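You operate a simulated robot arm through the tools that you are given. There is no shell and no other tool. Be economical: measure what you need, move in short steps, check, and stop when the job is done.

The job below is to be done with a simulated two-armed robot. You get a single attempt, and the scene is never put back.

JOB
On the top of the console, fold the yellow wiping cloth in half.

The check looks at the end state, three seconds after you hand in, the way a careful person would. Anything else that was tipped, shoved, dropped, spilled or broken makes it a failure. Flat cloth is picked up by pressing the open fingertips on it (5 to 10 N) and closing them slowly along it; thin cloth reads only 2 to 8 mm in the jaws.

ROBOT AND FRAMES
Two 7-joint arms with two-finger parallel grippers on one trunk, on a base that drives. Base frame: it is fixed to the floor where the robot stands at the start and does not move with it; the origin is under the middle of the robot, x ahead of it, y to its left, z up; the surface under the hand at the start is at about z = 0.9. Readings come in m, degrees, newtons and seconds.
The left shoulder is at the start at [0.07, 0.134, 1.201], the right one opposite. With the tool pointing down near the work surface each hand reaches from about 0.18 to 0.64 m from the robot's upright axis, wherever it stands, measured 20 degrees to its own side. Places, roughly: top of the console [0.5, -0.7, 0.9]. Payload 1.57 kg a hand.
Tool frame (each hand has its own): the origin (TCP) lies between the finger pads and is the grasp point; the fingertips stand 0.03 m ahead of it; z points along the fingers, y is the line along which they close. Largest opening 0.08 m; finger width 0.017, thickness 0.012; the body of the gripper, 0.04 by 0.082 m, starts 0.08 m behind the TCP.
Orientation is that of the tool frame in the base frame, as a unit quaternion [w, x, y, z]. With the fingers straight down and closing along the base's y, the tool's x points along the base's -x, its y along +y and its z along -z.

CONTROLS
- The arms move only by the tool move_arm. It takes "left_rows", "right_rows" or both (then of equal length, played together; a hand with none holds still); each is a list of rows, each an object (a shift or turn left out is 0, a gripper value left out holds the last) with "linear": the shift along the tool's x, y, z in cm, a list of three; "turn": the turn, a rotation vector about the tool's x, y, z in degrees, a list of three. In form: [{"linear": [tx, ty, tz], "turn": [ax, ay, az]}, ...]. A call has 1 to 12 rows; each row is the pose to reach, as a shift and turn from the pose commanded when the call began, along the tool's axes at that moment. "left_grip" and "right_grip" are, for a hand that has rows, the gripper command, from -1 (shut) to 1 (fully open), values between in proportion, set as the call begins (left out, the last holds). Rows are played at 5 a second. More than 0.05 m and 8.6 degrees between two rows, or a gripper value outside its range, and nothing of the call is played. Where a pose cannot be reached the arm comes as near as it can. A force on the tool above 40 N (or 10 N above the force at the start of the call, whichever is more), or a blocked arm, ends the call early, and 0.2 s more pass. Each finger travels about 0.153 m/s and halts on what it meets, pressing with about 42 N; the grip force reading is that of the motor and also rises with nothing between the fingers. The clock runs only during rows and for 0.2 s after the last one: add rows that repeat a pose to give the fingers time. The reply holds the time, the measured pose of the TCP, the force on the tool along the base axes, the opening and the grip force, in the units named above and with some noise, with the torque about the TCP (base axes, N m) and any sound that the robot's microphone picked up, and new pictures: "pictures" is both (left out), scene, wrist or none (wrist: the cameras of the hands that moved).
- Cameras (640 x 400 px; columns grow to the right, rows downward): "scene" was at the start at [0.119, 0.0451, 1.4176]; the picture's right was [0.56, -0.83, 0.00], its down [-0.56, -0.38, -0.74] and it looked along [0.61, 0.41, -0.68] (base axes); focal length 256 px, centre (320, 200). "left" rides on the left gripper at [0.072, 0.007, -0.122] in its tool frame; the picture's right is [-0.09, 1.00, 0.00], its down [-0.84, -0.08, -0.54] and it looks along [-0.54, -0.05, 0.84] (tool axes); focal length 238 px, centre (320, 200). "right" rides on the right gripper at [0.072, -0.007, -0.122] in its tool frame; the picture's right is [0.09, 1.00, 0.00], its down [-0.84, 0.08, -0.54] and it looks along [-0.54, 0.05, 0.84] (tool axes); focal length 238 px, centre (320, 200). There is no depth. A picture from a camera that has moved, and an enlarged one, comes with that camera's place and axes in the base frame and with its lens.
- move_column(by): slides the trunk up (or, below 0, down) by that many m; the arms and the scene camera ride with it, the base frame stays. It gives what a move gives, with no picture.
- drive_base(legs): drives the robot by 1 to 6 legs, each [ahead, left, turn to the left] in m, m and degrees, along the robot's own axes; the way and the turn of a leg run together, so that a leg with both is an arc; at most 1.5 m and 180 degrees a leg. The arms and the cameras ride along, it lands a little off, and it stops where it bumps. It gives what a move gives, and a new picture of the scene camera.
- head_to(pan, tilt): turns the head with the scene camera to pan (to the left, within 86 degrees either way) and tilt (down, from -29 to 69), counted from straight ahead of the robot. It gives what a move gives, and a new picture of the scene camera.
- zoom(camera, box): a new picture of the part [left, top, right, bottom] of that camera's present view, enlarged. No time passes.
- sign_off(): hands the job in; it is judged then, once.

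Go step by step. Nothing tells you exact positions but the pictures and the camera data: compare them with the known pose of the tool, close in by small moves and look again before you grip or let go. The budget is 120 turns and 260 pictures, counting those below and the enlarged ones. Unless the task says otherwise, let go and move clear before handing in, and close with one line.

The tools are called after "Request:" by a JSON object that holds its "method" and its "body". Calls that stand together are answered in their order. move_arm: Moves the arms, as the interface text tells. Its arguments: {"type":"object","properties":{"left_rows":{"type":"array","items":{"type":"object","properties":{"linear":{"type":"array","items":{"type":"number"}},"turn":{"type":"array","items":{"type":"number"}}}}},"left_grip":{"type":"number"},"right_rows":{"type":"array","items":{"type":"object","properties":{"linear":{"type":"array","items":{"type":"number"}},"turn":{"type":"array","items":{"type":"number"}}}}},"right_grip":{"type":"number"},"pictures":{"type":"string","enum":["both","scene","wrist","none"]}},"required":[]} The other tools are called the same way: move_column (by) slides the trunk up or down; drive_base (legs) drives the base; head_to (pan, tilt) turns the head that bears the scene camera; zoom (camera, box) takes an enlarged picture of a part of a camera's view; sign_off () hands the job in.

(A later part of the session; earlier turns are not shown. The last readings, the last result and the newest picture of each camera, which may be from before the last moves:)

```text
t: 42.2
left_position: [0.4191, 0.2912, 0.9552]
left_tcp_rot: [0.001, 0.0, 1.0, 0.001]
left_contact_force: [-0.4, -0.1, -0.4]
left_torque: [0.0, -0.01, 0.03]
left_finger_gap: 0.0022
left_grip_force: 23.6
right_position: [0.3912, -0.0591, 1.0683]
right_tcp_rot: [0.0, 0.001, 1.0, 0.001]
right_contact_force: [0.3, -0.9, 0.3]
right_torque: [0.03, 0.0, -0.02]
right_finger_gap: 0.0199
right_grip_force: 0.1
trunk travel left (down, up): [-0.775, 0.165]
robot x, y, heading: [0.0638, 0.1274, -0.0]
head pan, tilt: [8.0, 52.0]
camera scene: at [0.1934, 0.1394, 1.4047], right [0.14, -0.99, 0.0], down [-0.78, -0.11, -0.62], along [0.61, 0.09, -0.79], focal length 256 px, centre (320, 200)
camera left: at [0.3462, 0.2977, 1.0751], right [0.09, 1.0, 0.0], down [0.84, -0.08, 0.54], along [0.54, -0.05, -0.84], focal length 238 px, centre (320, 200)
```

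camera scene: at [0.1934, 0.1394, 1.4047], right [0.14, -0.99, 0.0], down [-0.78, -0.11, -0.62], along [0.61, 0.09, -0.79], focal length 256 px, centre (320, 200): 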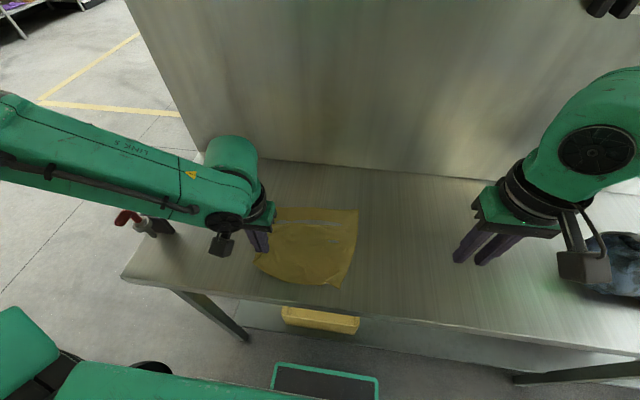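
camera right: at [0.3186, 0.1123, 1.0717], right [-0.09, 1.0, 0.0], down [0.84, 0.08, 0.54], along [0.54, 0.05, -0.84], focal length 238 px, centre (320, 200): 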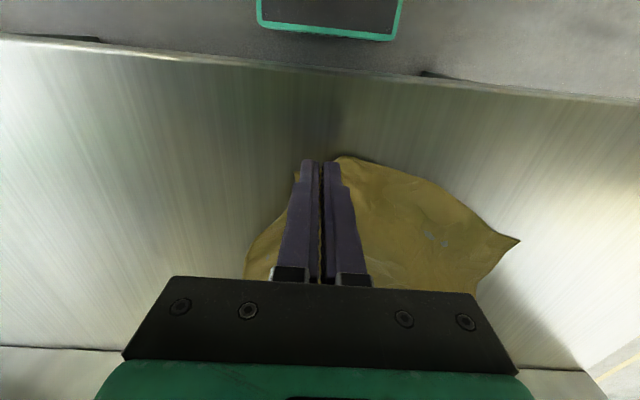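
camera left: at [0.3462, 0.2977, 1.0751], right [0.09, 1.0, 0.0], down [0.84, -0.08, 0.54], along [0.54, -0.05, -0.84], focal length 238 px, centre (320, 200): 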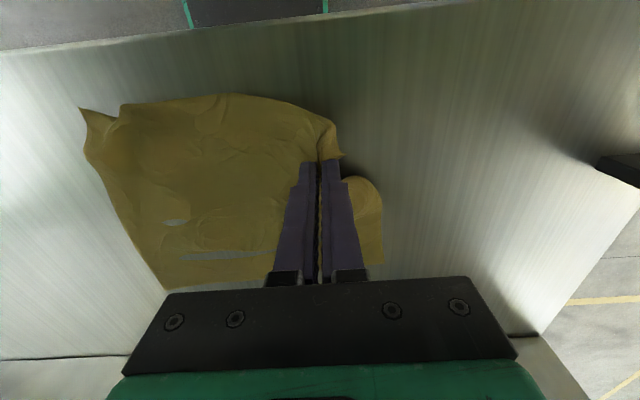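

The left holds its corner and the cloth is nearly flat again. I'll pull it to x≈0.395 just above the table, and bring the right hand over its near corner.

Request:
{"method": "move_arm", "body": {"left_rows": [{"linear": [0.8, 0.3, 0]}, {"linear": [1.6, 0.6, 0.5]}, {"linear": [2.4, 0.8, 1.2]}, {"linear": [2.4, 0.8, 1.9]}, {"linear": [2.4, 0.8, 1.9]}, {"linear": [2.4, 0.8, 1.9]}], "right_rows": [{"linear": [0, 4, 2]}, {"linear": [0, 8, 4]}, {"linear": [0, 12, 6]}, {"linear": [0, 15, 8]}, {"linear": [0, 15.5, 10]}, {"linear": [0, 15.5, 10.5]}], "right_grip": 0.1, "pictures": "both"}}

Request:
{"method": "zoom", "body": {"camera": "scene", "box": [220, 180, 412, 300]}}

```text
t: 43.6
left_position: [0.4049, 0.2976, 0.9339]
left_tcp_rot: [-0.001, 0.0, 1.0, 0.001]
left_contact_force: [-0.2, -0.1, 0.1]
left_torque: [0.04, -0.02, -0.03]
left_finger_gap: 0.0019
left_grip_force: 23.2
left hand out of reach, approached as far as the arm can: row 2, 3, 4, 5, 6
right_position: [0.3909, 0.0951, 0.9621]
right_tcp_rot: [0.0, 0.0, 1.0, 0.0]
right_contact_force: [0.0, 0.0, -0.7]
right_torque: [0.02, 0.02, 0.02]
right_finger_gap: 0.044
right_grip_force: 0.2
trunk travel left (down, up): [-0.775, 0.165]
robot x, y, heading: [0.0687, 0.1284, -0.1]
head pan, tilt: [8.0, 52.0]
camera scene: at [0.1932, 0.1398, 1.4047], right [0.14, -0.99, 0.0], down [-0.78, -0.11, -0.62], along [0.61, 0.08, -0.79], focal length 256 px, centre (320, 200)
camera right: at [0.3194, 0.0882, 1.0846], right [-0.09, 1.0, 0.0], down [0.84, 0.08, 0.54], along [0.54, 0.05, -0.84], focal length 238 px, centre (320, 200)
camera left: at [0.3322, 0.3047, 1.0555], right [0.09, 1.0, 0.0], down [0.84, -0.08, 0.54], along [0.54, -0.05, -0.84], focal length 238 px, centre (320, 200)
```

scene: 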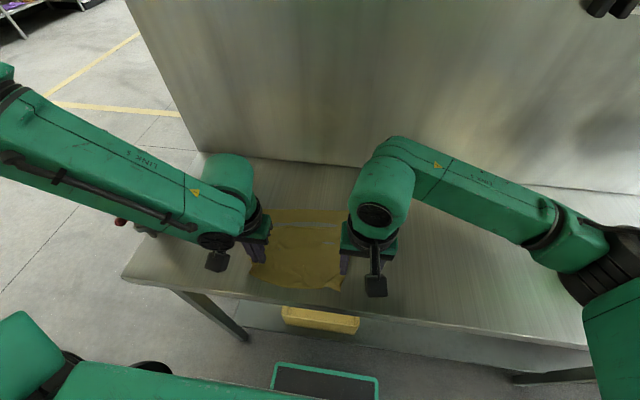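
right: 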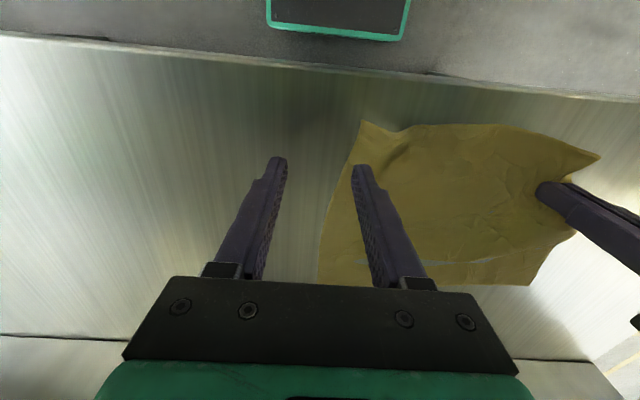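
left: 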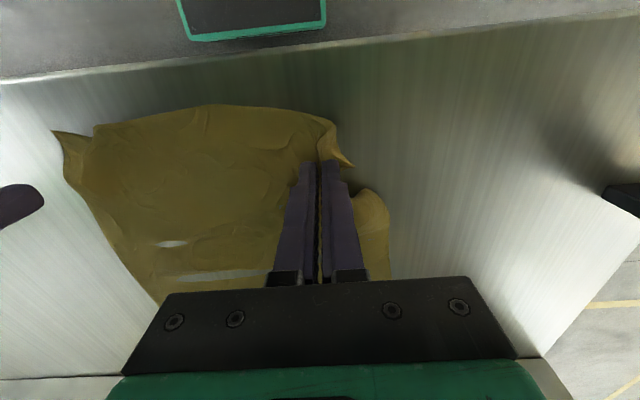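

```text
3.33 times, centred on (316, 240) of scene
camera zoom: at [0.1932, 0.1398, 1.4047], right [0.14, -0.99, 0.0], down [-0.78, -0.11, -0.62], along [0.61, 0.08, -0.79], focal length 852 px, centre (333, 67)
```

zoom: 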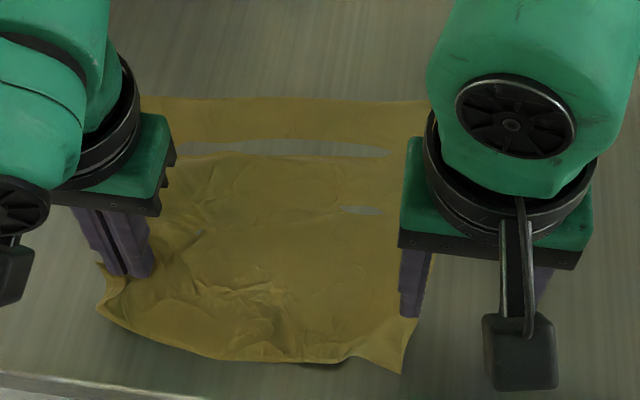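

The left holds with its pinch at (0.405, 0.298), near its inner reach limit. The right corner of the cloth is at about (0.364, 0.124), so I'll shift the right hand over the edge there and touch down.

Request:
{"method": "move_arm", "body": {"right_rows": [{"linear": [0.7, 3, 0]}, {"linear": [1.5, 5.7, 0]}, {"linear": [1.5, 5.7, 1.5]}, {"linear": [1.5, 5.7, 2.6]}, {"linear": [1.5, 5.7, 2.6]}], "right_grip": -0.05, "pictures": "wrist"}}

```text
t: 44.8
left_position: [0.4052, 0.299, 0.9344]
left_tcp_rot: [-0.001, 0.0, 1.0, 0.0]
left_contact_force: [0.6, 0.2, 0.0]
left_torque: [0.03, 0.03, 0.03]
left_finger_gap: 0.0024
left_grip_force: 23.6
right_position: [0.3764, 0.1531, 0.9373]
right_tcp_rot: [0.0, 0.002, 1.0, 0.0]
right_contact_force: [0.5, -0.6, 0.2]
right_torque: [0.0, 0.02, -0.02]
right_finger_gap: 0.038
right_grip_force: 0.1
trunk travel left (down, up): [-0.775, 0.165]
robot x, y, heading: [0.0691, 0.1311, -0.1]
head pan, tilt: [8.0, 52.0]
camera right: at [0.3043, 0.1451, 1.0591], right [-0.09, 1.0, 0.0], down [0.84, 0.08, 0.54], along [0.54, 0.05, -0.84], focal length 238 px, centre (320, 200)
```

right: 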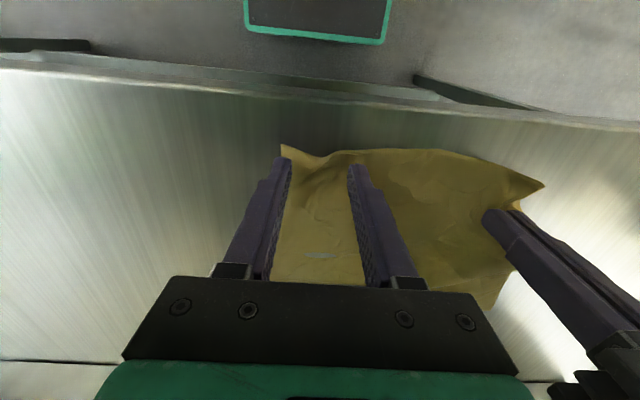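

Well placed; I'll nudge 3 mm inward and press down.

Request:
{"method": "move_arm", "body": {"right_rows": [{"linear": [0, 0.4, 0.4]}, {"linear": [0, 0.4, 0.6]}, {"linear": [0, 0.4, 0.68]}, {"linear": [0, 0.4, 0.68]}], "pictures": "none"}}

```text
t: 45.8
left_position: [0.4052, 0.2972, 0.9354]
left_tcp_rot: [0.0, -0.001, 1.0, 0.0]
left_contact_force: [-0.1, -0.6, 0.2]
left_torque: [-0.01, 0.01, -0.02]
left_finger_gap: 0.0021
left_grip_force: 23.5
right_position: [0.3756, 0.1553, 0.9319]
right_tcp_rot: [0.001, 0.001, 1.0, 0.001]
right_contact_force: [2.3, 0.7, 11.7]
right_torque: [-0.04, -0.05, 0.04]
right_finger_gap: 0.0379
right_grip_force: 0.1
trunk travel left (down, up): [-0.775, 0.165]
robot x, y, heading: [0.069, 0.1364, -0.2]
head pan, tilt: [8.0, 52.0]
```

Request:
{"method": "move_arm", "body": {"right_rows": [{"linear": [0, 0, 0.02]}], "right_grip": -0.2, "pictures": "none"}}

Request:
{"method": "move_arm", "body": {"right_rows": [{"linear": [0, 0, 0]}], "right_grip": -0.35, "pictures": "none"}}

Request:
{"method": "move_arm", "body": {"right_rows": [{"linear": [0, 0, 0]}], "right_grip": -0.5, "pictures": "wrist"}}

```text
t: 46.2
left_position: [0.4045, 0.2985, 0.9351]
left_tcp_rot: [0.0, 0.001, 1.0, 0.0]
left_contact_force: [-0.6, -0.4, -0.3]
left_torque: [0.0, 0.03, 0.03]
left_finger_gap: 0.0019
left_grip_force: 23.8
right_position: [0.3753, 0.1558, 0.9311]
right_tcp_rot: [0.001, 0.0, 1.0, 0.0]
right_contact_force: [1.1, 0.1, 21.3]
right_torque: [-0.04, -0.05, 0.01]
right_finger_gap: 0.0302
right_grip_force: 0.1
trunk travel left (down, up): [-0.775, 0.165]
robot x, y, heading: [0.0691, 0.1278, -0.5]
head pan, tilt: [8.0, 52.0]
```

```text
t: 46.6
left_position: [0.4042, 0.2976, 0.9362]
left_tcp_rot: [0.001, 0.0, 1.0, 0.0]
left_contact_force: [0.0, -2.2, -0.7]
left_torque: [-0.06, -0.01, 0.05]
left_finger_gap: 0.002
left_grip_force: 23.0
right_position: [0.3745, 0.1569, 0.9315]
right_tcp_rot: [0.002, 0.001, 1.0, 0.001]
right_contact_force: [1.2, 2.5, 26.2]
right_torque: [0.02, -0.01, 0.01]
right_finger_gap: 0.0245
right_grip_force: 0.0
trunk travel left (down, up): [-0.775, 0.165]
robot x, y, heading: [0.068, 0.1322, -0.1]
head pan, tilt: [8.0, 52.0]
```

```text
t: 47.0
left_position: [0.4032, 0.297, 0.9362]
left_tcp_rot: [0.001, 0.001, 1.0, 0.0]
left_contact_force: [0.2, -3.1, -0.1]
left_torque: [-0.1, 0.01, 0.07]
left_finger_gap: 0.0018
left_grip_force: 23.9
right_position: [0.3745, 0.156, 0.9313]
right_tcp_rot: [0.003, 0.001, 1.0, 0.0]
right_contact_force: [1.6, 2.6, 29.3]
right_torque: [0.06, -0.04, 0.05]
right_finger_gap: 0.0201
right_grip_force: 0.8
trunk travel left (down, up): [-0.775, 0.165]
robot x, y, heading: [0.066, 0.1281, -0.3]
head pan, tilt: [8.0, 52.0]
camera right: at [0.3022, 0.1482, 1.0533], right [-0.09, 1.0, 0.0], down [0.83, 0.07, 0.55], along [0.54, 0.05, -0.84], focal length 238 px, centre (320, 200)
```

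right: 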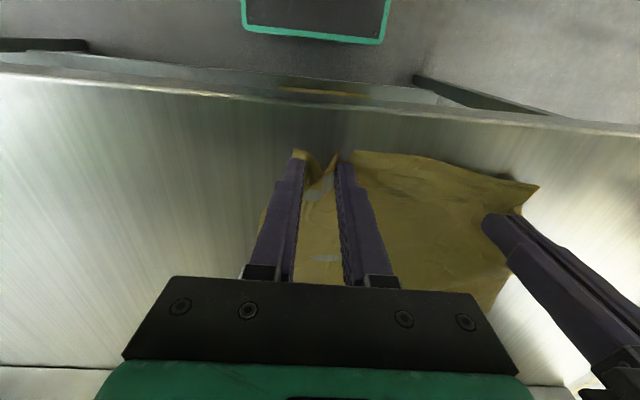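

The ridge is up between the right fingers but the pressure rose to 29 N. I'll ease a bit and finish closing, then lift both slightly.

Request:
{"method": "move_arm", "body": {"right_rows": [{"linear": [0, 0, -0.1]}], "right_grip": -0.65, "pictures": "none"}}

Request:
{"method": "move_arm", "body": {"right_rows": [{"linear": [0, 0, -0.02]}], "right_grip": -0.8, "pictures": "none"}}

Request:
{"method": "move_arm", "body": {"right_rows": [{"linear": [0, 0, 0]}, {"linear": [0, 0, 0]}], "right_grip": -1, "pictures": "wrist"}}

```text
t: 47.4
left_position: [0.4026, 0.2975, 0.9347]
left_tcp_rot: [0.0, -0.001, 1.0, 0.0]
left_contact_force: [-0.1, -2.9, 0.2]
left_torque: [-0.07, 0.0, 0.04]
left_finger_gap: 0.0019
left_grip_force: 23.3
right_position: [0.3744, 0.1556, 0.9307]
right_tcp_rot: [0.001, 0.0, 1.0, -0.002]
right_contact_force: [-0.7, 1.8, 19.4]
right_torque: [0.18, 0.05, -0.05]
right_finger_gap: 0.0139
right_grip_force: 0.1
trunk travel left (down, up): [-0.775, 0.165]
robot x, y, heading: [0.0679, 0.1316, -0.2]
head pan, tilt: [8.0, 52.0]
```

```text
t: 47.8
left_position: [0.4034, 0.2985, 0.9352]
left_tcp_rot: [0.0, -0.001, 1.0, 0.0]
left_contact_force: [-0.3, -4.1, 0.0]
left_torque: [-0.11, 0.03, 0.08]
left_finger_gap: 0.0023
left_grip_force: 23.4
right_position: [0.3744, 0.1552, 0.9302]
right_tcp_rot: [0.0, 0.0, 1.0, 0.001]
right_contact_force: [0.1, 3.3, 15.6]
right_torque: [0.14, 0.01, -0.01]
right_finger_gap: 0.0093
right_grip_force: 1.7
trunk travel left (down, up): [-0.775, 0.165]
robot x, y, heading: [0.0661, 0.1328, 0.2]
head pan, tilt: [8.0, 52.0]
```

```text
t: 48.4
left_position: [0.4039, 0.2976, 0.9347]
left_tcp_rot: [0.0, 0.0, 1.0, 0.0]
left_contact_force: [0.1, -6.1, 0.5]
left_torque: [-0.2, 0.05, 0.08]
left_finger_gap: 0.0021
left_grip_force: 23.3
right_position: [0.3733, 0.1551, 0.9311]
right_tcp_rot: [0.0, 0.001, 1.0, -0.001]
right_contact_force: [0.6, 6.0, 10.6]
right_torque: [0.18, -0.02, -0.09]
right_finger_gap: 0.002
right_grip_force: 24.0
trunk travel left (down, up): [-0.775, 0.165]
robot x, y, heading: [0.0666, 0.1319, 0.1]
head pan, tilt: [8.0, 52.0]
camera right: at [0.3025, 0.1481, 1.0536], right [-0.09, 1.0, 0.0], down [0.84, 0.08, 0.54], along [0.54, 0.05, -0.84], focal length 238 px, centre (320, 200)
```

right: 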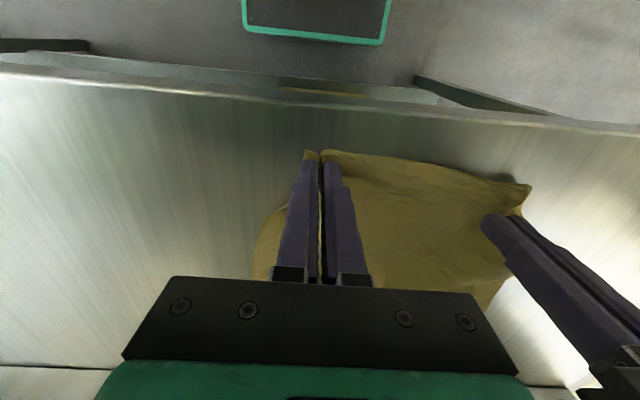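

Both corners are gripped (2 mm gaps, grip force 23 N). I'll now lift along a taut first half-arc around the fold line x≈0.467, tilting the tools gradually so the fingers point back toward the robot.

Request:
{"method": "move_arm", "body": {"left_rows": [{"linear": [-0.1, 0, -0.5], "turn": [0, 1, 0]}, {"linear": [-0.3, 0, -1.1], "turn": [0, 2.5, 0]}, {"linear": [-0.7, 0, -1.9], "turn": [0, 4, 0]}, {"linear": [-1.1, 0, -2.6], "turn": [0, 5, 0]}, {"linear": [-1.6, 0, -3.3], "turn": [0, 6, 0]}, {"linear": [-2.2, 0, -3.9], "turn": [0, 7.5, 0]}, {"linear": [-2.9, 0, -4.4], "turn": [0, 9, 0]}, {"linear": [-3.7, 0, -4.9], "turn": [0, 10, 0]}, {"linear": [-4.5, 0, -5.2], "turn": [0, 11, 0]}, {"linear": [-5.3, 0, -5.5], "turn": [0, 12.5, 0]}, {"linear": [-6.2, 0, -5.7], "turn": [0, 14, 0]}, {"linear": [-7.1, 0, -5.7], "turn": [0, 15, 0]}], "right_rows": [{"linear": [-0.1, 0, -1.2], "turn": [0, 1, 0]}, {"linear": [-0.4, 0, -2.4], "turn": [0, 2.5, 0]}, {"linear": [-0.9, 0, -3.5], "turn": [0, 4, 0]}, {"linear": [-1.6, 0, -4.6], "turn": [0, 5, 0]}, {"linear": [-2.3, 0, -5.6], "turn": [0, 6, 0]}, {"linear": [-3.1, 0, -6.5], "turn": [0, 7.5, 0]}, {"linear": [-4.1, 0, -7.3], "turn": [0, 9, 0]}, {"linear": [-5.2, 0, -8], "turn": [0, 10, 0]}, {"linear": [-6.4, 0, -8.5], "turn": [0, 11, 0]}, {"linear": [-7.6, 0, -8.9], "turn": [0, 12.5, 0]}, {"linear": [-8.9, 0, -9.1], "turn": [0, 14, 0]}, {"linear": [-10.2, 0, -9.2], "turn": [0, 15, 0]}]}}

Request:
{"method": "zoom", "body": {"camera": "scene", "box": [220, 170, 412, 290]}}

```text
t: 51.0
left_position: [0.4771, 0.2977, 0.991]
left_tcp_rot: [-0.131, 0.0, 0.991, -0.001]
left_contact_force: [0.4, -6.2, 1.5]
left_torque: [-0.19, 0.03, 0.17]
left_finger_gap: 0.0027
left_grip_force: 24.1
right_position: [0.477, 0.1564, 1.0226]
right_tcp_rot: [-0.132, 0.001, 0.991, 0.0]
right_contact_force: [-0.4, 7.0, -0.5]
right_torque: [0.18, 0.01, -0.15]
right_finger_gap: 0.0021
right_grip_force: 24.2
trunk travel left (down, up): [-0.775, 0.165]
robot x, y, heading: [0.0684, 0.1273, -0.2]
head pan, tilt: [8.0, 52.0]
camera scene: at [0.1944, 0.1399, 1.4046], right [0.14, -0.99, 0.0], down [-0.78, -0.11, -0.61], along [0.61, 0.08, -0.79], focal length 256 px, centre (320, 200)
camera right: at [0.4403, 0.1481, 1.1592], right [-0.09, 1.0, 0.02], down [0.95, 0.08, 0.31], along [0.3, 0.05, -0.95], focal length 238 px, centre (320, 200)
camera left: at [0.4385, 0.3052, 1.1269], right [0.09, 1.0, -0.02], down [0.95, -0.08, 0.31], along [0.3, -0.05, -0.95], focal length 238 px, centre (320, 200)
```

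scene: 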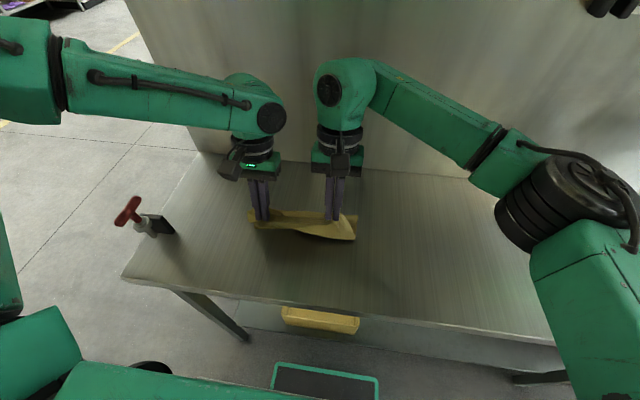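
right: 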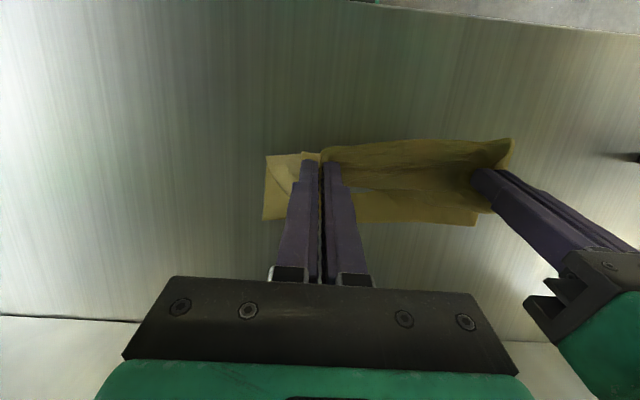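
left: 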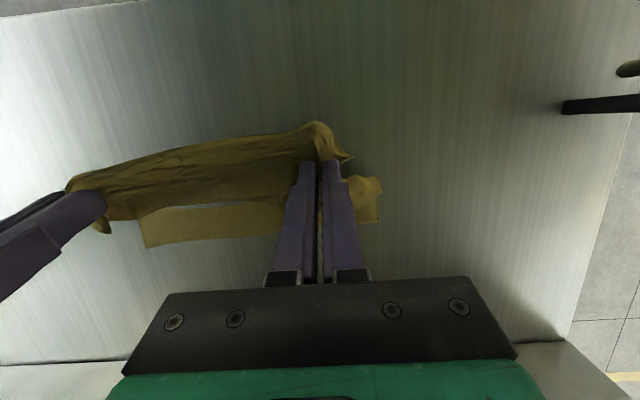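

```text
3.33 times, centred on (316, 230) of scene
camera zoom: at [0.1944, 0.1399, 1.4046], right [0.14, -0.99, 0.0], down [-0.78, -0.11, -0.61], along [0.61, 0.08, -0.79], focal length 852 px, centre (333, 100)
```

zoom: 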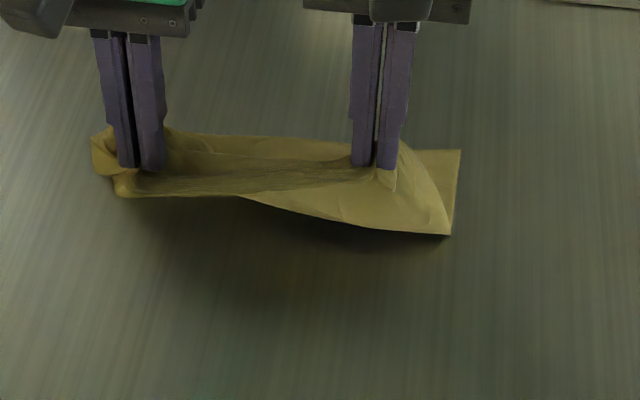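

The tilt works and the far half stays put, with its far edge at x≈0.545. Now the forward part of the arc, keeping the cloth taut and tilting further.

Request:
{"method": "move_arm", "body": {"left_rows": [{"linear": [-0.9, -0.1, 0], "turn": [0, 2, 0]}, {"linear": [-1.87, -0.2, 0.02], "turn": [0, 4, 0]}, {"linear": [-2.85, -0.3, 0.3], "turn": [0, 6, 0]}, {"linear": [-3.8, -0.3, 0.64], "turn": [0, 8, 0]}, {"linear": [-4.65, -0.3, 1.1], "turn": [0, 10, 0]}, {"linear": [-5.48, -0.3, 1.53], "turn": [0, 12, 0]}, {"linear": [-5.48, -0.3, 1.53], "turn": [0, 12, 0]}], "right_rows": [{"linear": [-1.4, 0.1, -0.1], "turn": [0, 2, 0]}, {"linear": [-2.86, 0.2, -0.14], "turn": [0, 4, 0]}, {"linear": [-4.2, 0.3, 0.35], "turn": [0, 6, 0]}, {"linear": [-5.43, 0.3, 0.93], "turn": [0, 8, 0]}, {"linear": [-6.6, 0.3, 1.8], "turn": [0, 10, 0]}, {"linear": [-7.76, 0.3, 2.68], "turn": [0, 12, 0]}, {"linear": [-7.76, 0.3, 2.68], "turn": [0, 12, 0]}]}}

Request:
{"method": "zoom", "body": {"camera": "scene", "box": [220, 170, 412, 290]}}

```text
t: 52.6
left_position: [0.4943, 0.3109, 0.9775]
left_tcp_rot: [-0.232, 0.001, 0.973, -0.001]
left_contact_force: [3.7, -15.6, 0.5]
left_torque: [-0.43, -0.08, 0.3]
left_finger_gap: 0.0048
left_grip_force: 25.6
left hand out of reach, approached as far as the arm can: row 4, 5, 6, 7
right_position: [0.5299, 0.1528, 0.9786]
right_tcp_rot: [-0.233, 0.0, 0.972, 0.001]
right_contact_force: [-2.7, 14.9, -0.1]
right_torque: [0.41, 0.11, -0.26]
right_finger_gap: 0.0023
right_grip_force: 23.8
right hand out of reach, approached as far as the arm can: row 6, 7
trunk travel left (down, up): [-0.775, 0.165]
robot x, y, heading: [0.0692, 0.1324, 0.1]
head pan, tilt: [8.0, 52.0]
camera scene: at [0.1935, 0.139, 1.4047], right [0.14, -0.99, 0.0], down [-0.78, -0.11, -0.62], along [0.61, 0.09, -0.79], focal length 256 px, centre (320, 200)
camera right: at [0.522, 0.1457, 1.1211], right [-0.08, 1.0, 0.04], down [0.99, 0.08, 0.1], along [0.1, 0.05, -0.99], focal length 238 px, centre (320, 200)
camera left: at [0.4842, 0.3185, 1.117], right [0.08, 1.0, -0.04], down [0.99, -0.08, 0.11], along [0.1, -0.05, -0.99], focal length 238 px, centre (320, 200)
```

scene: 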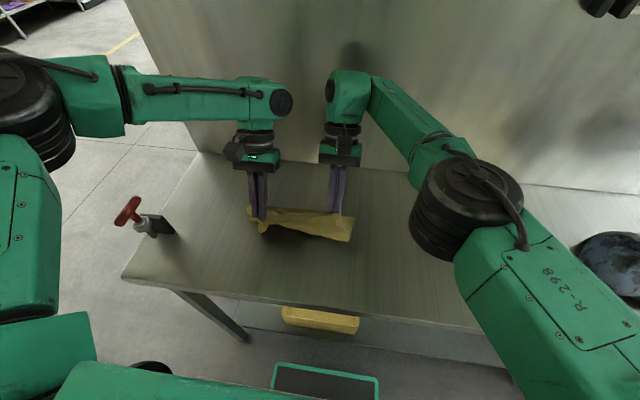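
right: 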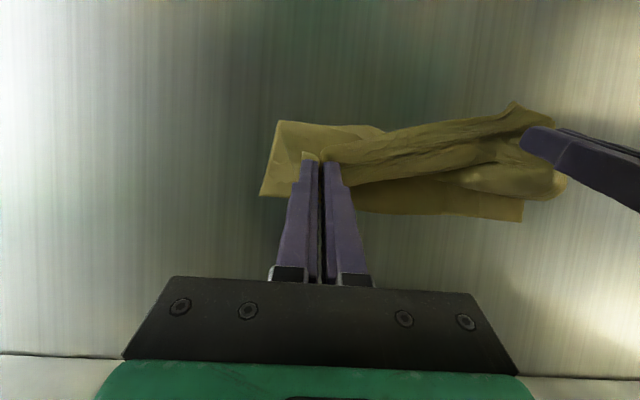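
left: 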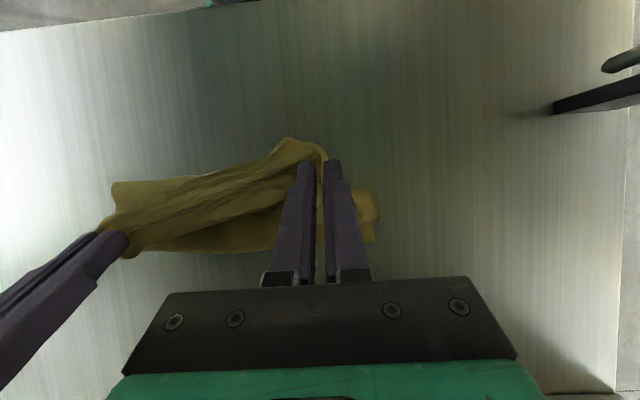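

```text
3.33 times, centred on (316, 230) of scene
camera zoom: at [0.1935, 0.139, 1.4047], right [0.14, -0.99, 0.0], down [-0.78, -0.11, -0.62], along [0.61, 0.09, -0.79], focal length 852 px, centre (333, 100)
```

zoom: 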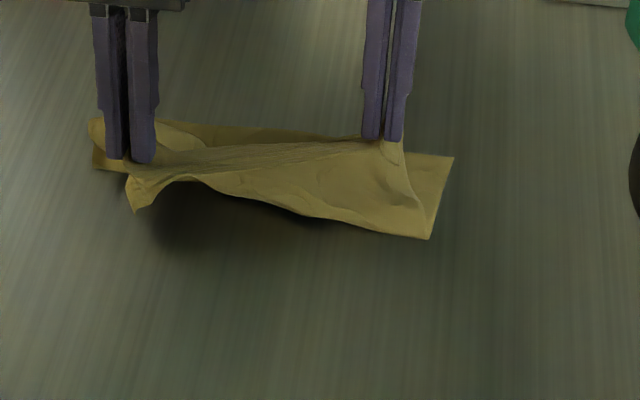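

Both arms reach their limit with this much tilt, and the cloth between them is tense. I'll reduce the tilt to about 15°, ease the hands together, and continue forward and down.

Request:
{"method": "move_arm", "body": {"left_rows": [{"linear": [-0.8, -0.4, 0.1], "turn": [0, -2, 0]}, {"linear": [-1.7, -0.8, 0.2], "turn": [0, -4, 0]}, {"linear": [-2.64, -1.1, 0.34], "turn": [0, -6, 0]}, {"linear": [-3.5, -1.3, 0.8], "turn": [0, -8, 0]}, {"linear": [-4.4, -1.3, 1.3], "turn": [0, -10, 0]}, {"linear": [-5.27, -1.3, 1.86], "turn": [0, -12, 0]}, {"linear": [-5.27, -1.3, 1.86], "turn": [0, -12, 0]}], "right_rows": [{"linear": [-0.8, 0.2, 0.2], "turn": [0, -2, 0]}, {"linear": [-1.5, 0.4, 0.3], "turn": [0, -4, 0]}, {"linear": [-2.28, 0.6, 0.52], "turn": [0, -6, 0]}, {"linear": [-2.9, 0.6, 1.2], "turn": [0, -8, 0]}, {"linear": [-3.4, 0.6, 2], "turn": [0, -10, 0]}, {"linear": [-3.96, 0.6, 2.7], "turn": [0, -12, 0]}, {"linear": [-3.96, 0.6, 2.7], "turn": [0, -12, 0]}]}}

Request:
{"method": "zoom", "body": {"camera": "scene", "box": [220, 170, 412, 290]}}

```text
t: 54.2
left_position: [0.5228, 0.3055, 0.9419]
left_tcp_rot: [-0.129, -0.001, 0.992, 0.0]
left_contact_force: [0.4, -4.3, 0.5]
left_torque: [-0.11, -0.02, 0.02]
left_finger_gap: 0.0019
left_grip_force: 23.8
left hand out of reach, approached as far as the arm can: row 2, 3, 4, 5, 6, 7
right_position: [0.5547, 0.1597, 0.9375]
right_tcp_rot: [-0.131, 0.001, 0.991, -0.001]
right_contact_force: [-0.4, 3.3, 0.6]
right_torque: [0.1, 0.03, -0.05]
right_finger_gap: 0.0025
right_grip_force: 23.4
trunk travel left (down, up): [-0.775, 0.165]
robot x, y, heading: [0.0665, 0.1327, -0.0]
head pan, tilt: [8.0, 52.0]
camera scene: at [0.193, 0.1394, 1.4047], right [0.14, -0.99, 0.0], down [-0.78, -0.11, -0.62], along [0.61, 0.09, -0.79], focal length 256 px, centre (320, 200)
camera right: at [0.5161, 0.1521, 1.0749], right [-0.09, 1.0, 0.02], down [0.95, 0.07, 0.31], along [0.31, 0.05, -0.95], focal length 238 px, centre (320, 200)
camera left: at [0.4827, 0.3123, 1.0775], right [0.09, 1.0, -0.02], down [0.95, -0.08, 0.31], along [0.31, -0.05, -0.95], focal length 238 px, centre (320, 200)
```

scene: 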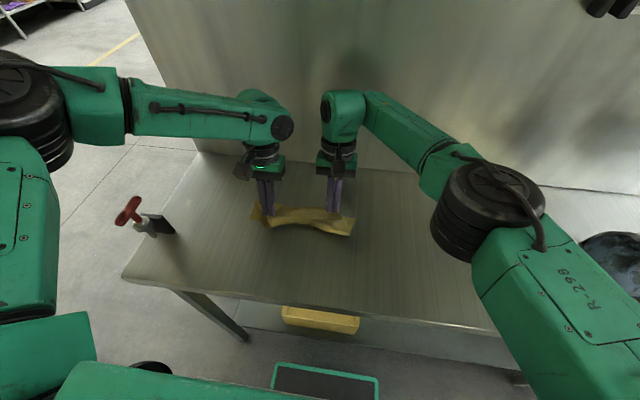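
right: 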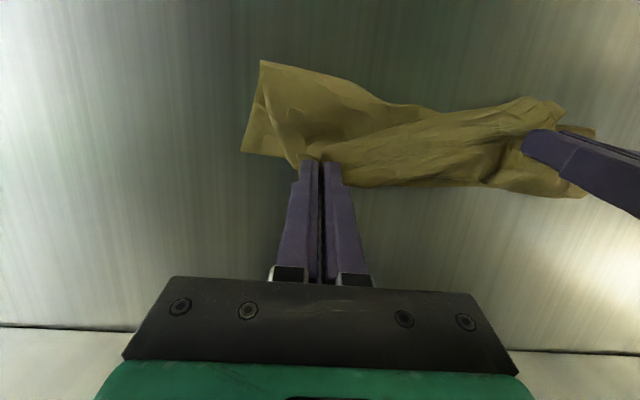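
left: 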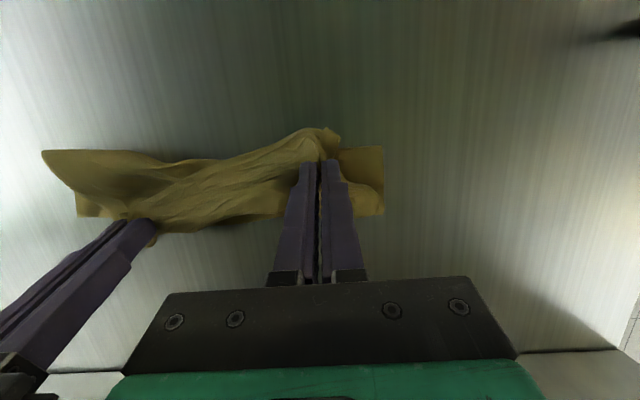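

```text
3.33 times, centred on (316, 230) of scene
camera zoom: at [0.193, 0.1394, 1.4047], right [0.14, -0.99, 0.0], down [-0.78, -0.11, -0.62], along [0.61, 0.09, -0.79], focal length 852 px, centre (333, 100)
```

zoom: 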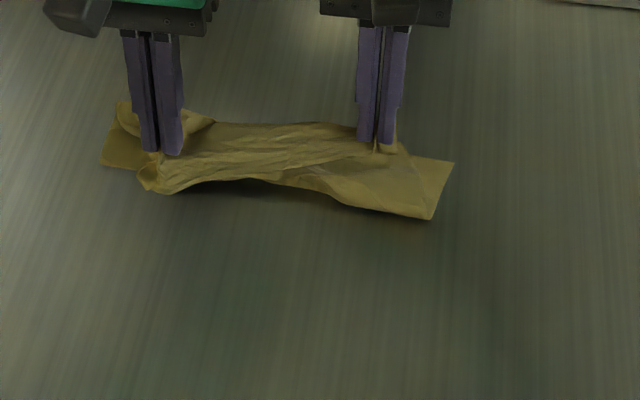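

The edge is now over the far edge on the right and close to it on the left. I'll lower slightly, release both, and lift straight out to see how it lies.

Request:
{"method": "move_arm", "body": {"left_rows": [{"linear": [0, 0, 0.4]}, {"linear": [0, 0, 0.4]}], "right_rows": [{"linear": [0, 0, 0.3]}, {"linear": [0, 0, 0.3]}], "pictures": "none"}}

Request:
{"method": "move_arm", "body": {"left_rows": [{"linear": [0, 0, 0]}, {"linear": [0, 0, 0]}, {"linear": [0, 0, 0]}], "right_rows": [{"linear": [0, 0, 0]}, {"linear": [0, 0, 0]}, {"linear": [0, 0, 0]}], "left_grip": 0, "right_grip": 0, "pictures": "none"}}

Request:
{"method": "move_arm", "body": {"left_rows": [{"linear": [0, 0, -2]}, {"linear": [0, 0, -5]}, {"linear": [0, 0, -9]}, {"linear": [0, 4, -11]}, {"linear": [0, 8, -12]}, {"linear": [0, 12, -13]}, {"linear": [0, 12, -13]}], "right_rows": [{"linear": [0, 0, -2]}, {"linear": [0, 0, -5]}, {"linear": [0, 0, -9]}, {"linear": [0, -4, -11]}, {"linear": [0, -8, -12]}, {"linear": [0, -12, -13]}, {"linear": [0, -12, -13]}], "pictures": "wrist"}}

Request:
{"method": "zoom", "body": {"camera": "scene", "box": [240, 170, 368, 250]}}

```text
t: 54.8
left_position: [0.5191, 0.3053, 0.9393]
left_tcp_rot: [-0.129, 0.0, 0.992, 0.0]
left_contact_force: [1.5, -4.6, 2.7]
left_torque: [-0.15, 0.01, 0.08]
left_finger_gap: 0.002
left_grip_force: 23.6
right_position: [0.5525, 0.1606, 0.9352]
right_tcp_rot: [-0.13, 0.001, 0.992, 0.0]
right_contact_force: [-1.2, 5.0, 0.9]
right_torque: [0.11, 0.03, -0.06]
right_finger_gap: 0.0021
right_grip_force: 23.9
trunk travel left (down, up): [-0.775, 0.165]
robot x, y, heading: [0.0654, 0.1303, 0.1]
head pan, tilt: [8.0, 52.0]
```

```text
t: 55.6
left_position: [0.5196, 0.3064, 0.9387]
left_tcp_rot: [-0.13, 0.0, 0.992, 0.001]
left_contact_force: [-0.6, -0.2, -1.1]
left_torque: [0.01, 0.03, 0.01]
left_finger_gap: 0.0401
left_grip_force: 0.1
right_position: [0.5535, 0.1591, 0.9352]
right_tcp_rot: [-0.131, 0.001, 0.991, 0.0]
right_contact_force: [0.5, -0.2, 0.3]
right_torque: [0.01, -0.01, 0.02]
right_finger_gap: 0.0399
right_grip_force: 0.1
trunk travel left (down, up): [-0.775, 0.165]
robot x, y, heading: [0.0717, 0.1288, 0.0]
head pan, tilt: [8.0, 52.0]
```

```text
t: 57.2
left_position: [0.5547, 0.4244, 1.0666]
left_tcp_rot: [-0.13, -0.001, 0.991, 0.0]
left_contact_force: [0.2, 0.3, -0.5]
left_torque: [0.03, -0.04, -0.01]
left_finger_gap: 0.0401
left_grip_force: 0.1
right_position: [0.5868, 0.0392, 1.0616]
right_tcp_rot: [-0.131, 0.001, 0.991, 0.0]
right_contact_force: [-0.5, 0.1, -0.2]
right_torque: [-0.01, 0.01, -0.01]
right_finger_gap: 0.0401
right_grip_force: 0.1
right hand out of reach, approached as far as the arm can: row 3
trunk travel left (down, up): [-0.775, 0.165]
robot x, y, heading: [0.0684, 0.1323, -0.0]
head pan, tilt: [8.0, 52.0]
camera right: at [0.5495, 0.0315, 1.198], right [-0.09, 1.0, 0.02], down [0.95, 0.08, 0.31], along [0.3, 0.05, -0.95], focal length 238 px, centre (320, 200)
camera left: at [0.5156, 0.4308, 1.2013], right [0.09, 1.0, -0.02], down [0.95, -0.08, 0.31], along [0.3, -0.05, -0.95], focal length 238 px, centre (320, 200)
```

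right: 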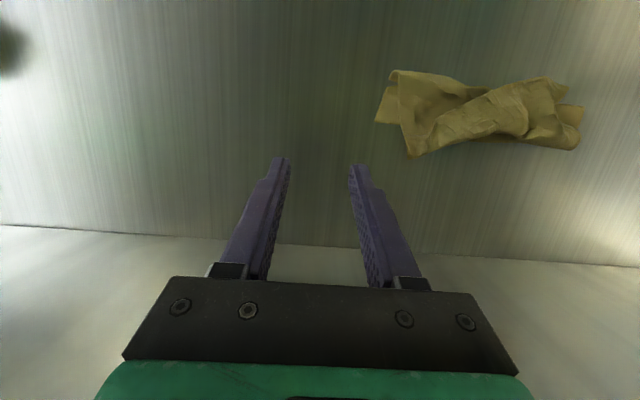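
left: 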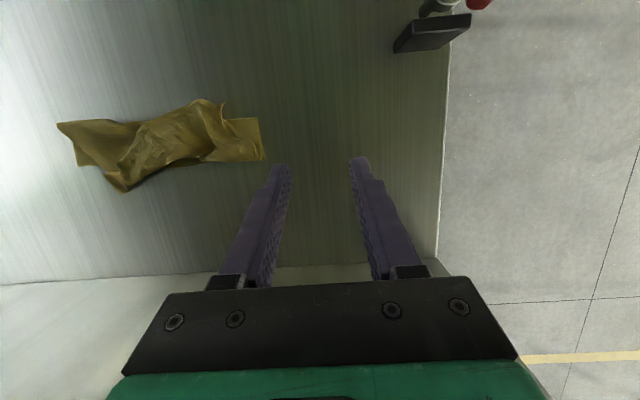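

```text
5.00 times, centred on (304, 210) of scene
camera zoom: at [0.1938, 0.1397, 1.4046], right [0.14, -0.99, 0.0], down [-0.78, -0.11, -0.62], along [0.61, 0.08, -0.79], focal length 1278 px, centre (400, 150)
```

zoom: 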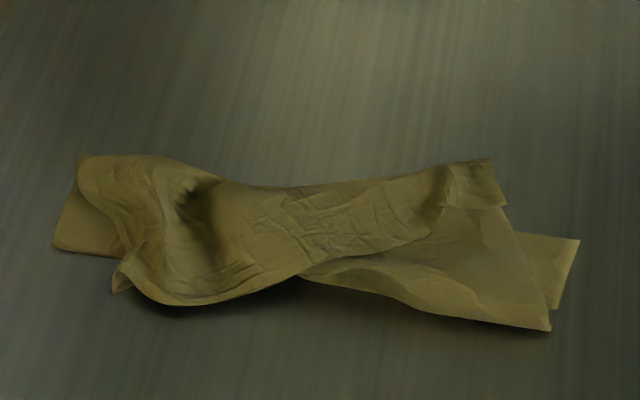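

The fold came out bunched, so I'll reset again and change technique: grip with the fingers closing along x right at the edge (no sideways bunching, and the flap then follows the fingers). First I'll level both tools and yaw them 90°, cameras outward.

Request:
{"method": "move_arm", "body": {"left_rows": [{"linear": [1, 0, 0], "turn": [0, -7.5, 0]}, {"linear": [2, 0, 0], "turn": [0, -15, 0]}, {"linear": [2, 0, 0], "turn": [0, -15, 0]}], "right_rows": [{"linear": [1, 0, 0], "turn": [0, -7.5, 0]}, {"linear": [2, 0, 0], "turn": [0, -15, 0]}, {"linear": [2, 0, 0], "turn": [0, -15, 0]}], "pictures": "none"}}

Request:
{"method": "move_arm", "body": {"left_rows": [{"turn": [0, 0, 8.2]}, {"turn": [0, 0, 16.4]}, {"turn": [0, 0, 24.6]}, {"turn": [0, 0, 32.8]}, {"turn": [0, 0, 41]}, {"turn": [0, 0, 49.2]}, {"turn": [0, 0, 57.4]}, {"turn": [0, 0, 65.6]}, {"turn": [0, 0, 73.8]}, {"turn": [0, 0, 82]}, {"turn": [0, 0, 90]}, {"turn": [0, 0, 90]}], "right_rows": [{"turn": [0, 0, -8.2]}, {"turn": [0, 0, -16.4]}, {"turn": [0, 0, -24.6]}, {"turn": [0, 0, -32.8]}, {"turn": [0, 0, -41]}, {"turn": [0, 0, -49.2]}, {"turn": [0, 0, -57.4]}, {"turn": [0, 0, -65.6]}, {"turn": [0, 0, -73.8]}, {"turn": [0, 0, -82]}, {"turn": [0, 0, -90]}, {"turn": [0, 0, -90]}]}}

```text
t: 58.0
left_position: [0.5374, 0.4257, 1.0702]
left_tcp_rot: [0.0, -0.001, 1.0, 0.0]
left_contact_force: [-0.2, -0.1, 0.8]
left_torque: [0.0, 0.08, -0.02]
left_finger_gap: 0.0399
left_grip_force: 0.0
right_position: [0.5688, 0.04, 1.0655]
right_tcp_rot: [0.0, 0.002, 1.0, 0.001]
right_contact_force: [0.3, -0.3, -0.1]
right_torque: [0.04, 0.05, 0.01]
right_finger_gap: 0.0399
right_grip_force: 0.0
trunk travel left (down, up): [-0.775, 0.165]
robot x, y, heading: [0.0693, 0.1331, -0.1]
head pan, tilt: [8.0, 52.0]
```

```text
t: 60.6
left_position: [0.5336, 0.4247, 1.0707]
left_tcp_rot: [0.0, 0.708, 0.707, 0.0]
left_contact_force: [0.2, 0.1, -0.3]
left_torque: [-0.04, -0.02, -0.04]
left_finger_gap: 0.04
left_grip_force: 0.1
right_position: [0.3004, 0.0736, 1.0902]
right_tcp_rot: [0.002, -0.703, 0.711, -0.003]
right_contact_force: [-0.9, 0.8, 0.5]
right_torque: [0.02, -0.04, 0.03]
right_finger_gap: 0.0402
right_grip_force: 0.1
right hand out of reach, approached as far as the arm can: row 5, 6, 7, 8, 9, 10, 11, 12
trunk travel left (down, up): [-0.775, 0.165]
robot x, y, heading: [0.0649, 0.1292, -0.3]
head pan, tilt: [8.0, 52.0]
camera scene: at [0.1915, 0.1403, 1.4049], right [0.14, -0.99, 0.0], down [-0.78, -0.11, -0.62], along [0.61, 0.08, -0.79], focal length 256 px, centre (320, 200)
camera right: at [0.3055, -0.0001, 1.2131], right [-1.0, -0.08, -0.01], down [-0.07, 0.84, 0.54], along [-0.04, 0.54, -0.84], focal length 238 px, centre (320, 200)
camera left: at [0.5393, 0.4975, 1.1917], right [1.0, -0.09, 0.0], down [-0.08, -0.84, 0.54], along [-0.05, -0.54, -0.84], focal length 238 px, centre (320, 200)
```

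scene: 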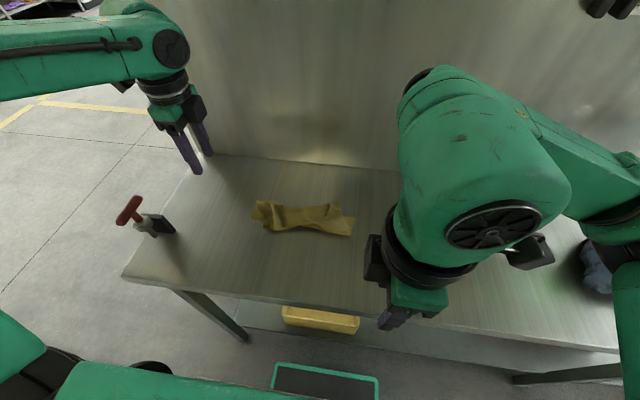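
right: 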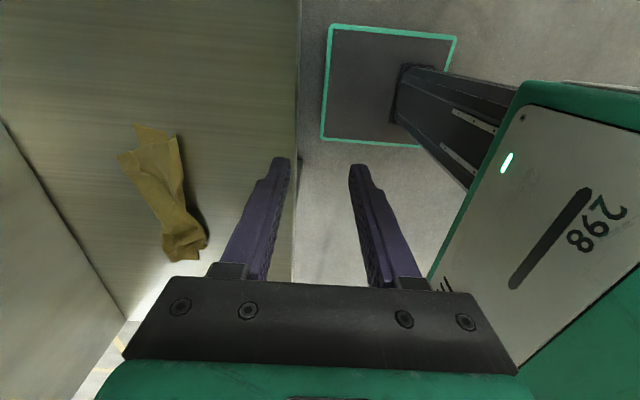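
left: 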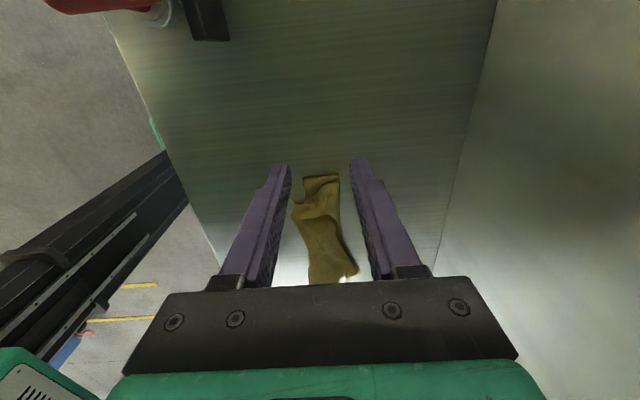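

The right arm can't yaw that way, so I'll change plan: fold across the long side instead (right edge over to the left edge), where the default finger direction already closes across the edge and one arm has ample travel. First I'll restore both yaws.

Request:
{"method": "move_arm", "body": {"left_rows": [{"turn": [0, 0, -8.2]}, {"turn": [0, 0, -16.4]}, {"turn": [0, 0, -24.6]}, {"turn": [0, 0, -32.8]}, {"turn": [0, 0, -41]}, {"turn": [0, 0, -49.2]}, {"turn": [0, 0, -57.4]}, {"turn": [0, 0, -65.6]}, {"turn": [0, 0, -73.8]}, {"turn": [0, 0, -82]}, {"turn": [0, 0, -90]}, {"turn": [0, 0, -90]}], "right_rows": [{"linear": [1, -1.3, 0], "turn": [0, 0, 8.2]}, {"linear": [2, -2.6, 0], "turn": [0, 0, 16.4]}, {"linear": [3, -3.9, 0], "turn": [0, 0, 24.6]}, {"linear": [4, -5.2, 0], "turn": [0, 0, 32.8]}, {"linear": [5, -6.5, 0], "turn": [0, 0, 41]}, {"linear": [6, -7.8, 0], "turn": [0, 0, 49.2]}, {"linear": [7, -9.1, 0], "turn": [0, 0, 57.4]}, {"linear": [8, -10.4, 0], "turn": [0, 0, 65.6]}, {"linear": [9, -11.7, 0], "turn": [0, 0, 73.8]}, {"linear": [10, -13, 0], "turn": [0, 0, 82]}, {"linear": [11, -14.3, 0], "turn": [0, 0, 89.4]}, {"linear": [11, -14.3, 0], "turn": [0, 0, 89.4]}]}}

Request:
{"method": "zoom", "body": {"camera": "scene", "box": [240, 180, 368, 260]}}

```text
t: 63.2
left_position: [0.5347, 0.4244, 1.0709]
left_tcp_rot: [0.001, -0.001, 1.0, 0.0]
left_contact_force: [0.6, -0.4, 0.4]
left_torque: [0.01, -0.01, 0.01]
left_finger_gap: 0.0403
left_grip_force: 0.0
right_position: [0.451, -0.0322, 1.0911]
right_tcp_rot: [0.0, -0.002, 1.0, 0.0]
right_contact_force: [-0.7, -0.1, -0.5]
right_torque: [0.01, -0.01, 0.02]
right_finger_gap: 0.0403
right_grip_force: 0.1
trunk travel left (down, up): [-0.775, 0.165]
robot x, y, heading: [0.068, 0.1295, -0.1]
head pan, tilt: [8.0, 52.0]
camera scene: at [0.1932, 0.1398, 1.4047], right [0.14, -0.99, 0.0], down [-0.78, -0.11, -0.62], along [0.61, 0.08, -0.79], focal length 256 px, centre (320, 200)
camera right: at [0.3791, -0.0395, 1.2127], right [-0.1, 1.0, 0.0], down [0.84, 0.08, 0.54], along [0.54, 0.05, -0.84], focal length 238 px, centre (320, 200)
camera left: at [0.4621, 0.4317, 1.1909], right [0.09, 1.0, 0.0], down [0.84, -0.08, 0.54], along [0.54, -0.05, -0.84], focal length 238 px, centre (320, 200)
```

scene: 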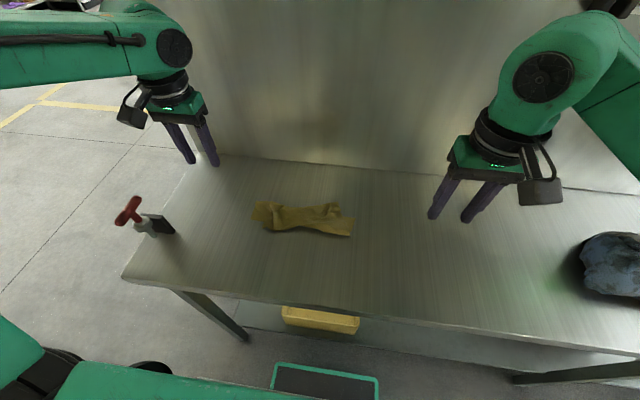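
right: 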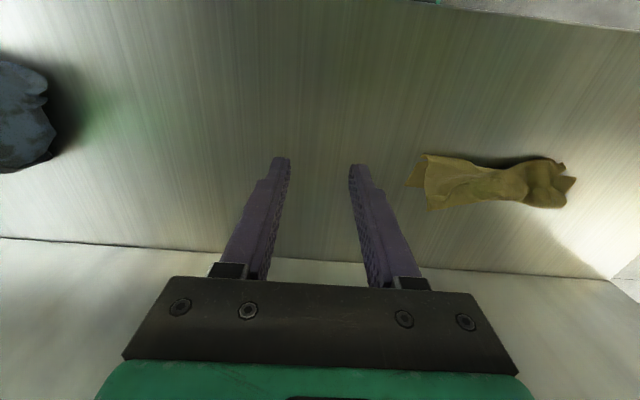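
left: 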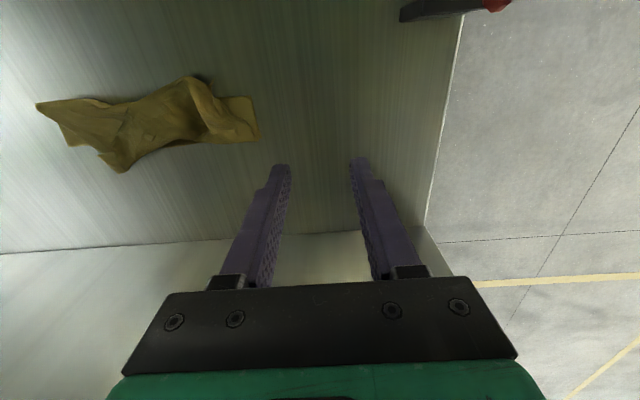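

```text
5.00 times, centred on (304, 220) of scene
camera zoom: at [0.1932, 0.1398, 1.4047], right [0.14, -0.99, 0.0], down [-0.78, -0.11, -0.62], along [0.61, 0.08, -0.79], focal length 1278 px, centre (400, 100)
```

zoom: 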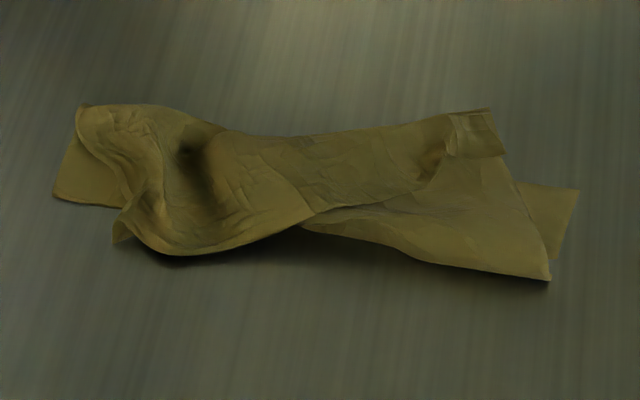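

I'll park the left hand high, then drive 12 cm left and 5 cm back so the right arm is centred on the cloth.

Request:
{"method": "move_arm", "body": {"left_rows": [{"linear": [0, 0, -4]}, {"linear": [0, 0, -8]}, {"linear": [0, 0, -12]}, {"linear": [0, 0, -14]}], "pictures": "none"}}

Request:
{"method": "drive_base", "body": {"legs": [[-0.05, 0.12, 0]]}}

```text
t: 64.2
left_position: [0.5342, 0.4233, 1.2107]
left_tcp_rot: [0.0, -0.001, 1.0, -0.001]
left_contact_force: [-0.5, 0.0, 1.0]
left_torque: [0.03, -0.02, 0.01]
left_finger_gap: 0.0399
left_grip_force: 0.0
right_position: [0.4505, -0.0318, 1.0898]
right_tcp_rot: [0.0, -0.004, 1.0, 0.0]
right_contact_force: [0.1, 0.9, -1.8]
right_torque: [0.0, -0.02, 0.03]
right_finger_gap: 0.0401
right_grip_force: 0.1
trunk travel left (down, up): [-0.775, 0.165]
robot x, y, heading: [0.0709, 0.1287, 0.0]
head pan, tilt: [8.0, 52.0]
```

```text
t: 65.5
left_position: [0.4868, 0.5408, 1.2102]
left_tcp_rot: [-0.001, 0.0, 1.0, 0.0]
left_contact_force: [0.3, 0.3, -0.3]
left_torque: [0.07, 0.01, 0.01]
left_finger_gap: 0.0402
left_grip_force: 0.1
right_position: [0.4012, 0.0852, 1.0892]
right_tcp_rot: [0.001, -0.003, 1.0, 0.001]
right_contact_force: [0.2, 0.5, 0.8]
right_torque: [0.01, -0.03, -0.01]
right_finger_gap: 0.0401
right_grip_force: 0.0
trunk travel left (down, up): [-0.775, 0.165]
robot x, y, heading: [0.0171, 0.2484, -0.1]
head pan, tilt: [8.0, 52.0]
camera scene: at [0.1453, 0.2558, 1.4046], right [0.14, -0.99, 0.0], down [-0.78, -0.11, -0.62], along [0.61, 0.09, -0.79], focal length 256 px, centre (320, 200)
```

scene: 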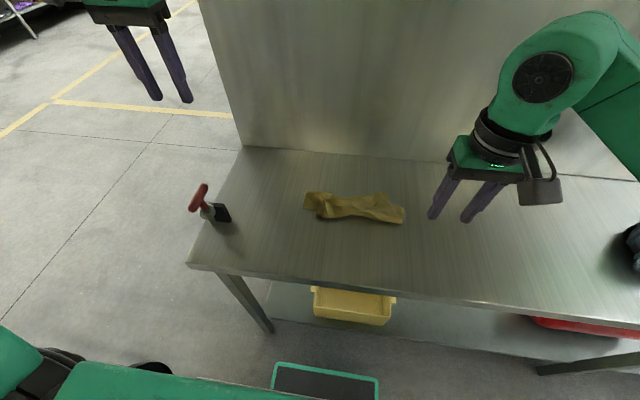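

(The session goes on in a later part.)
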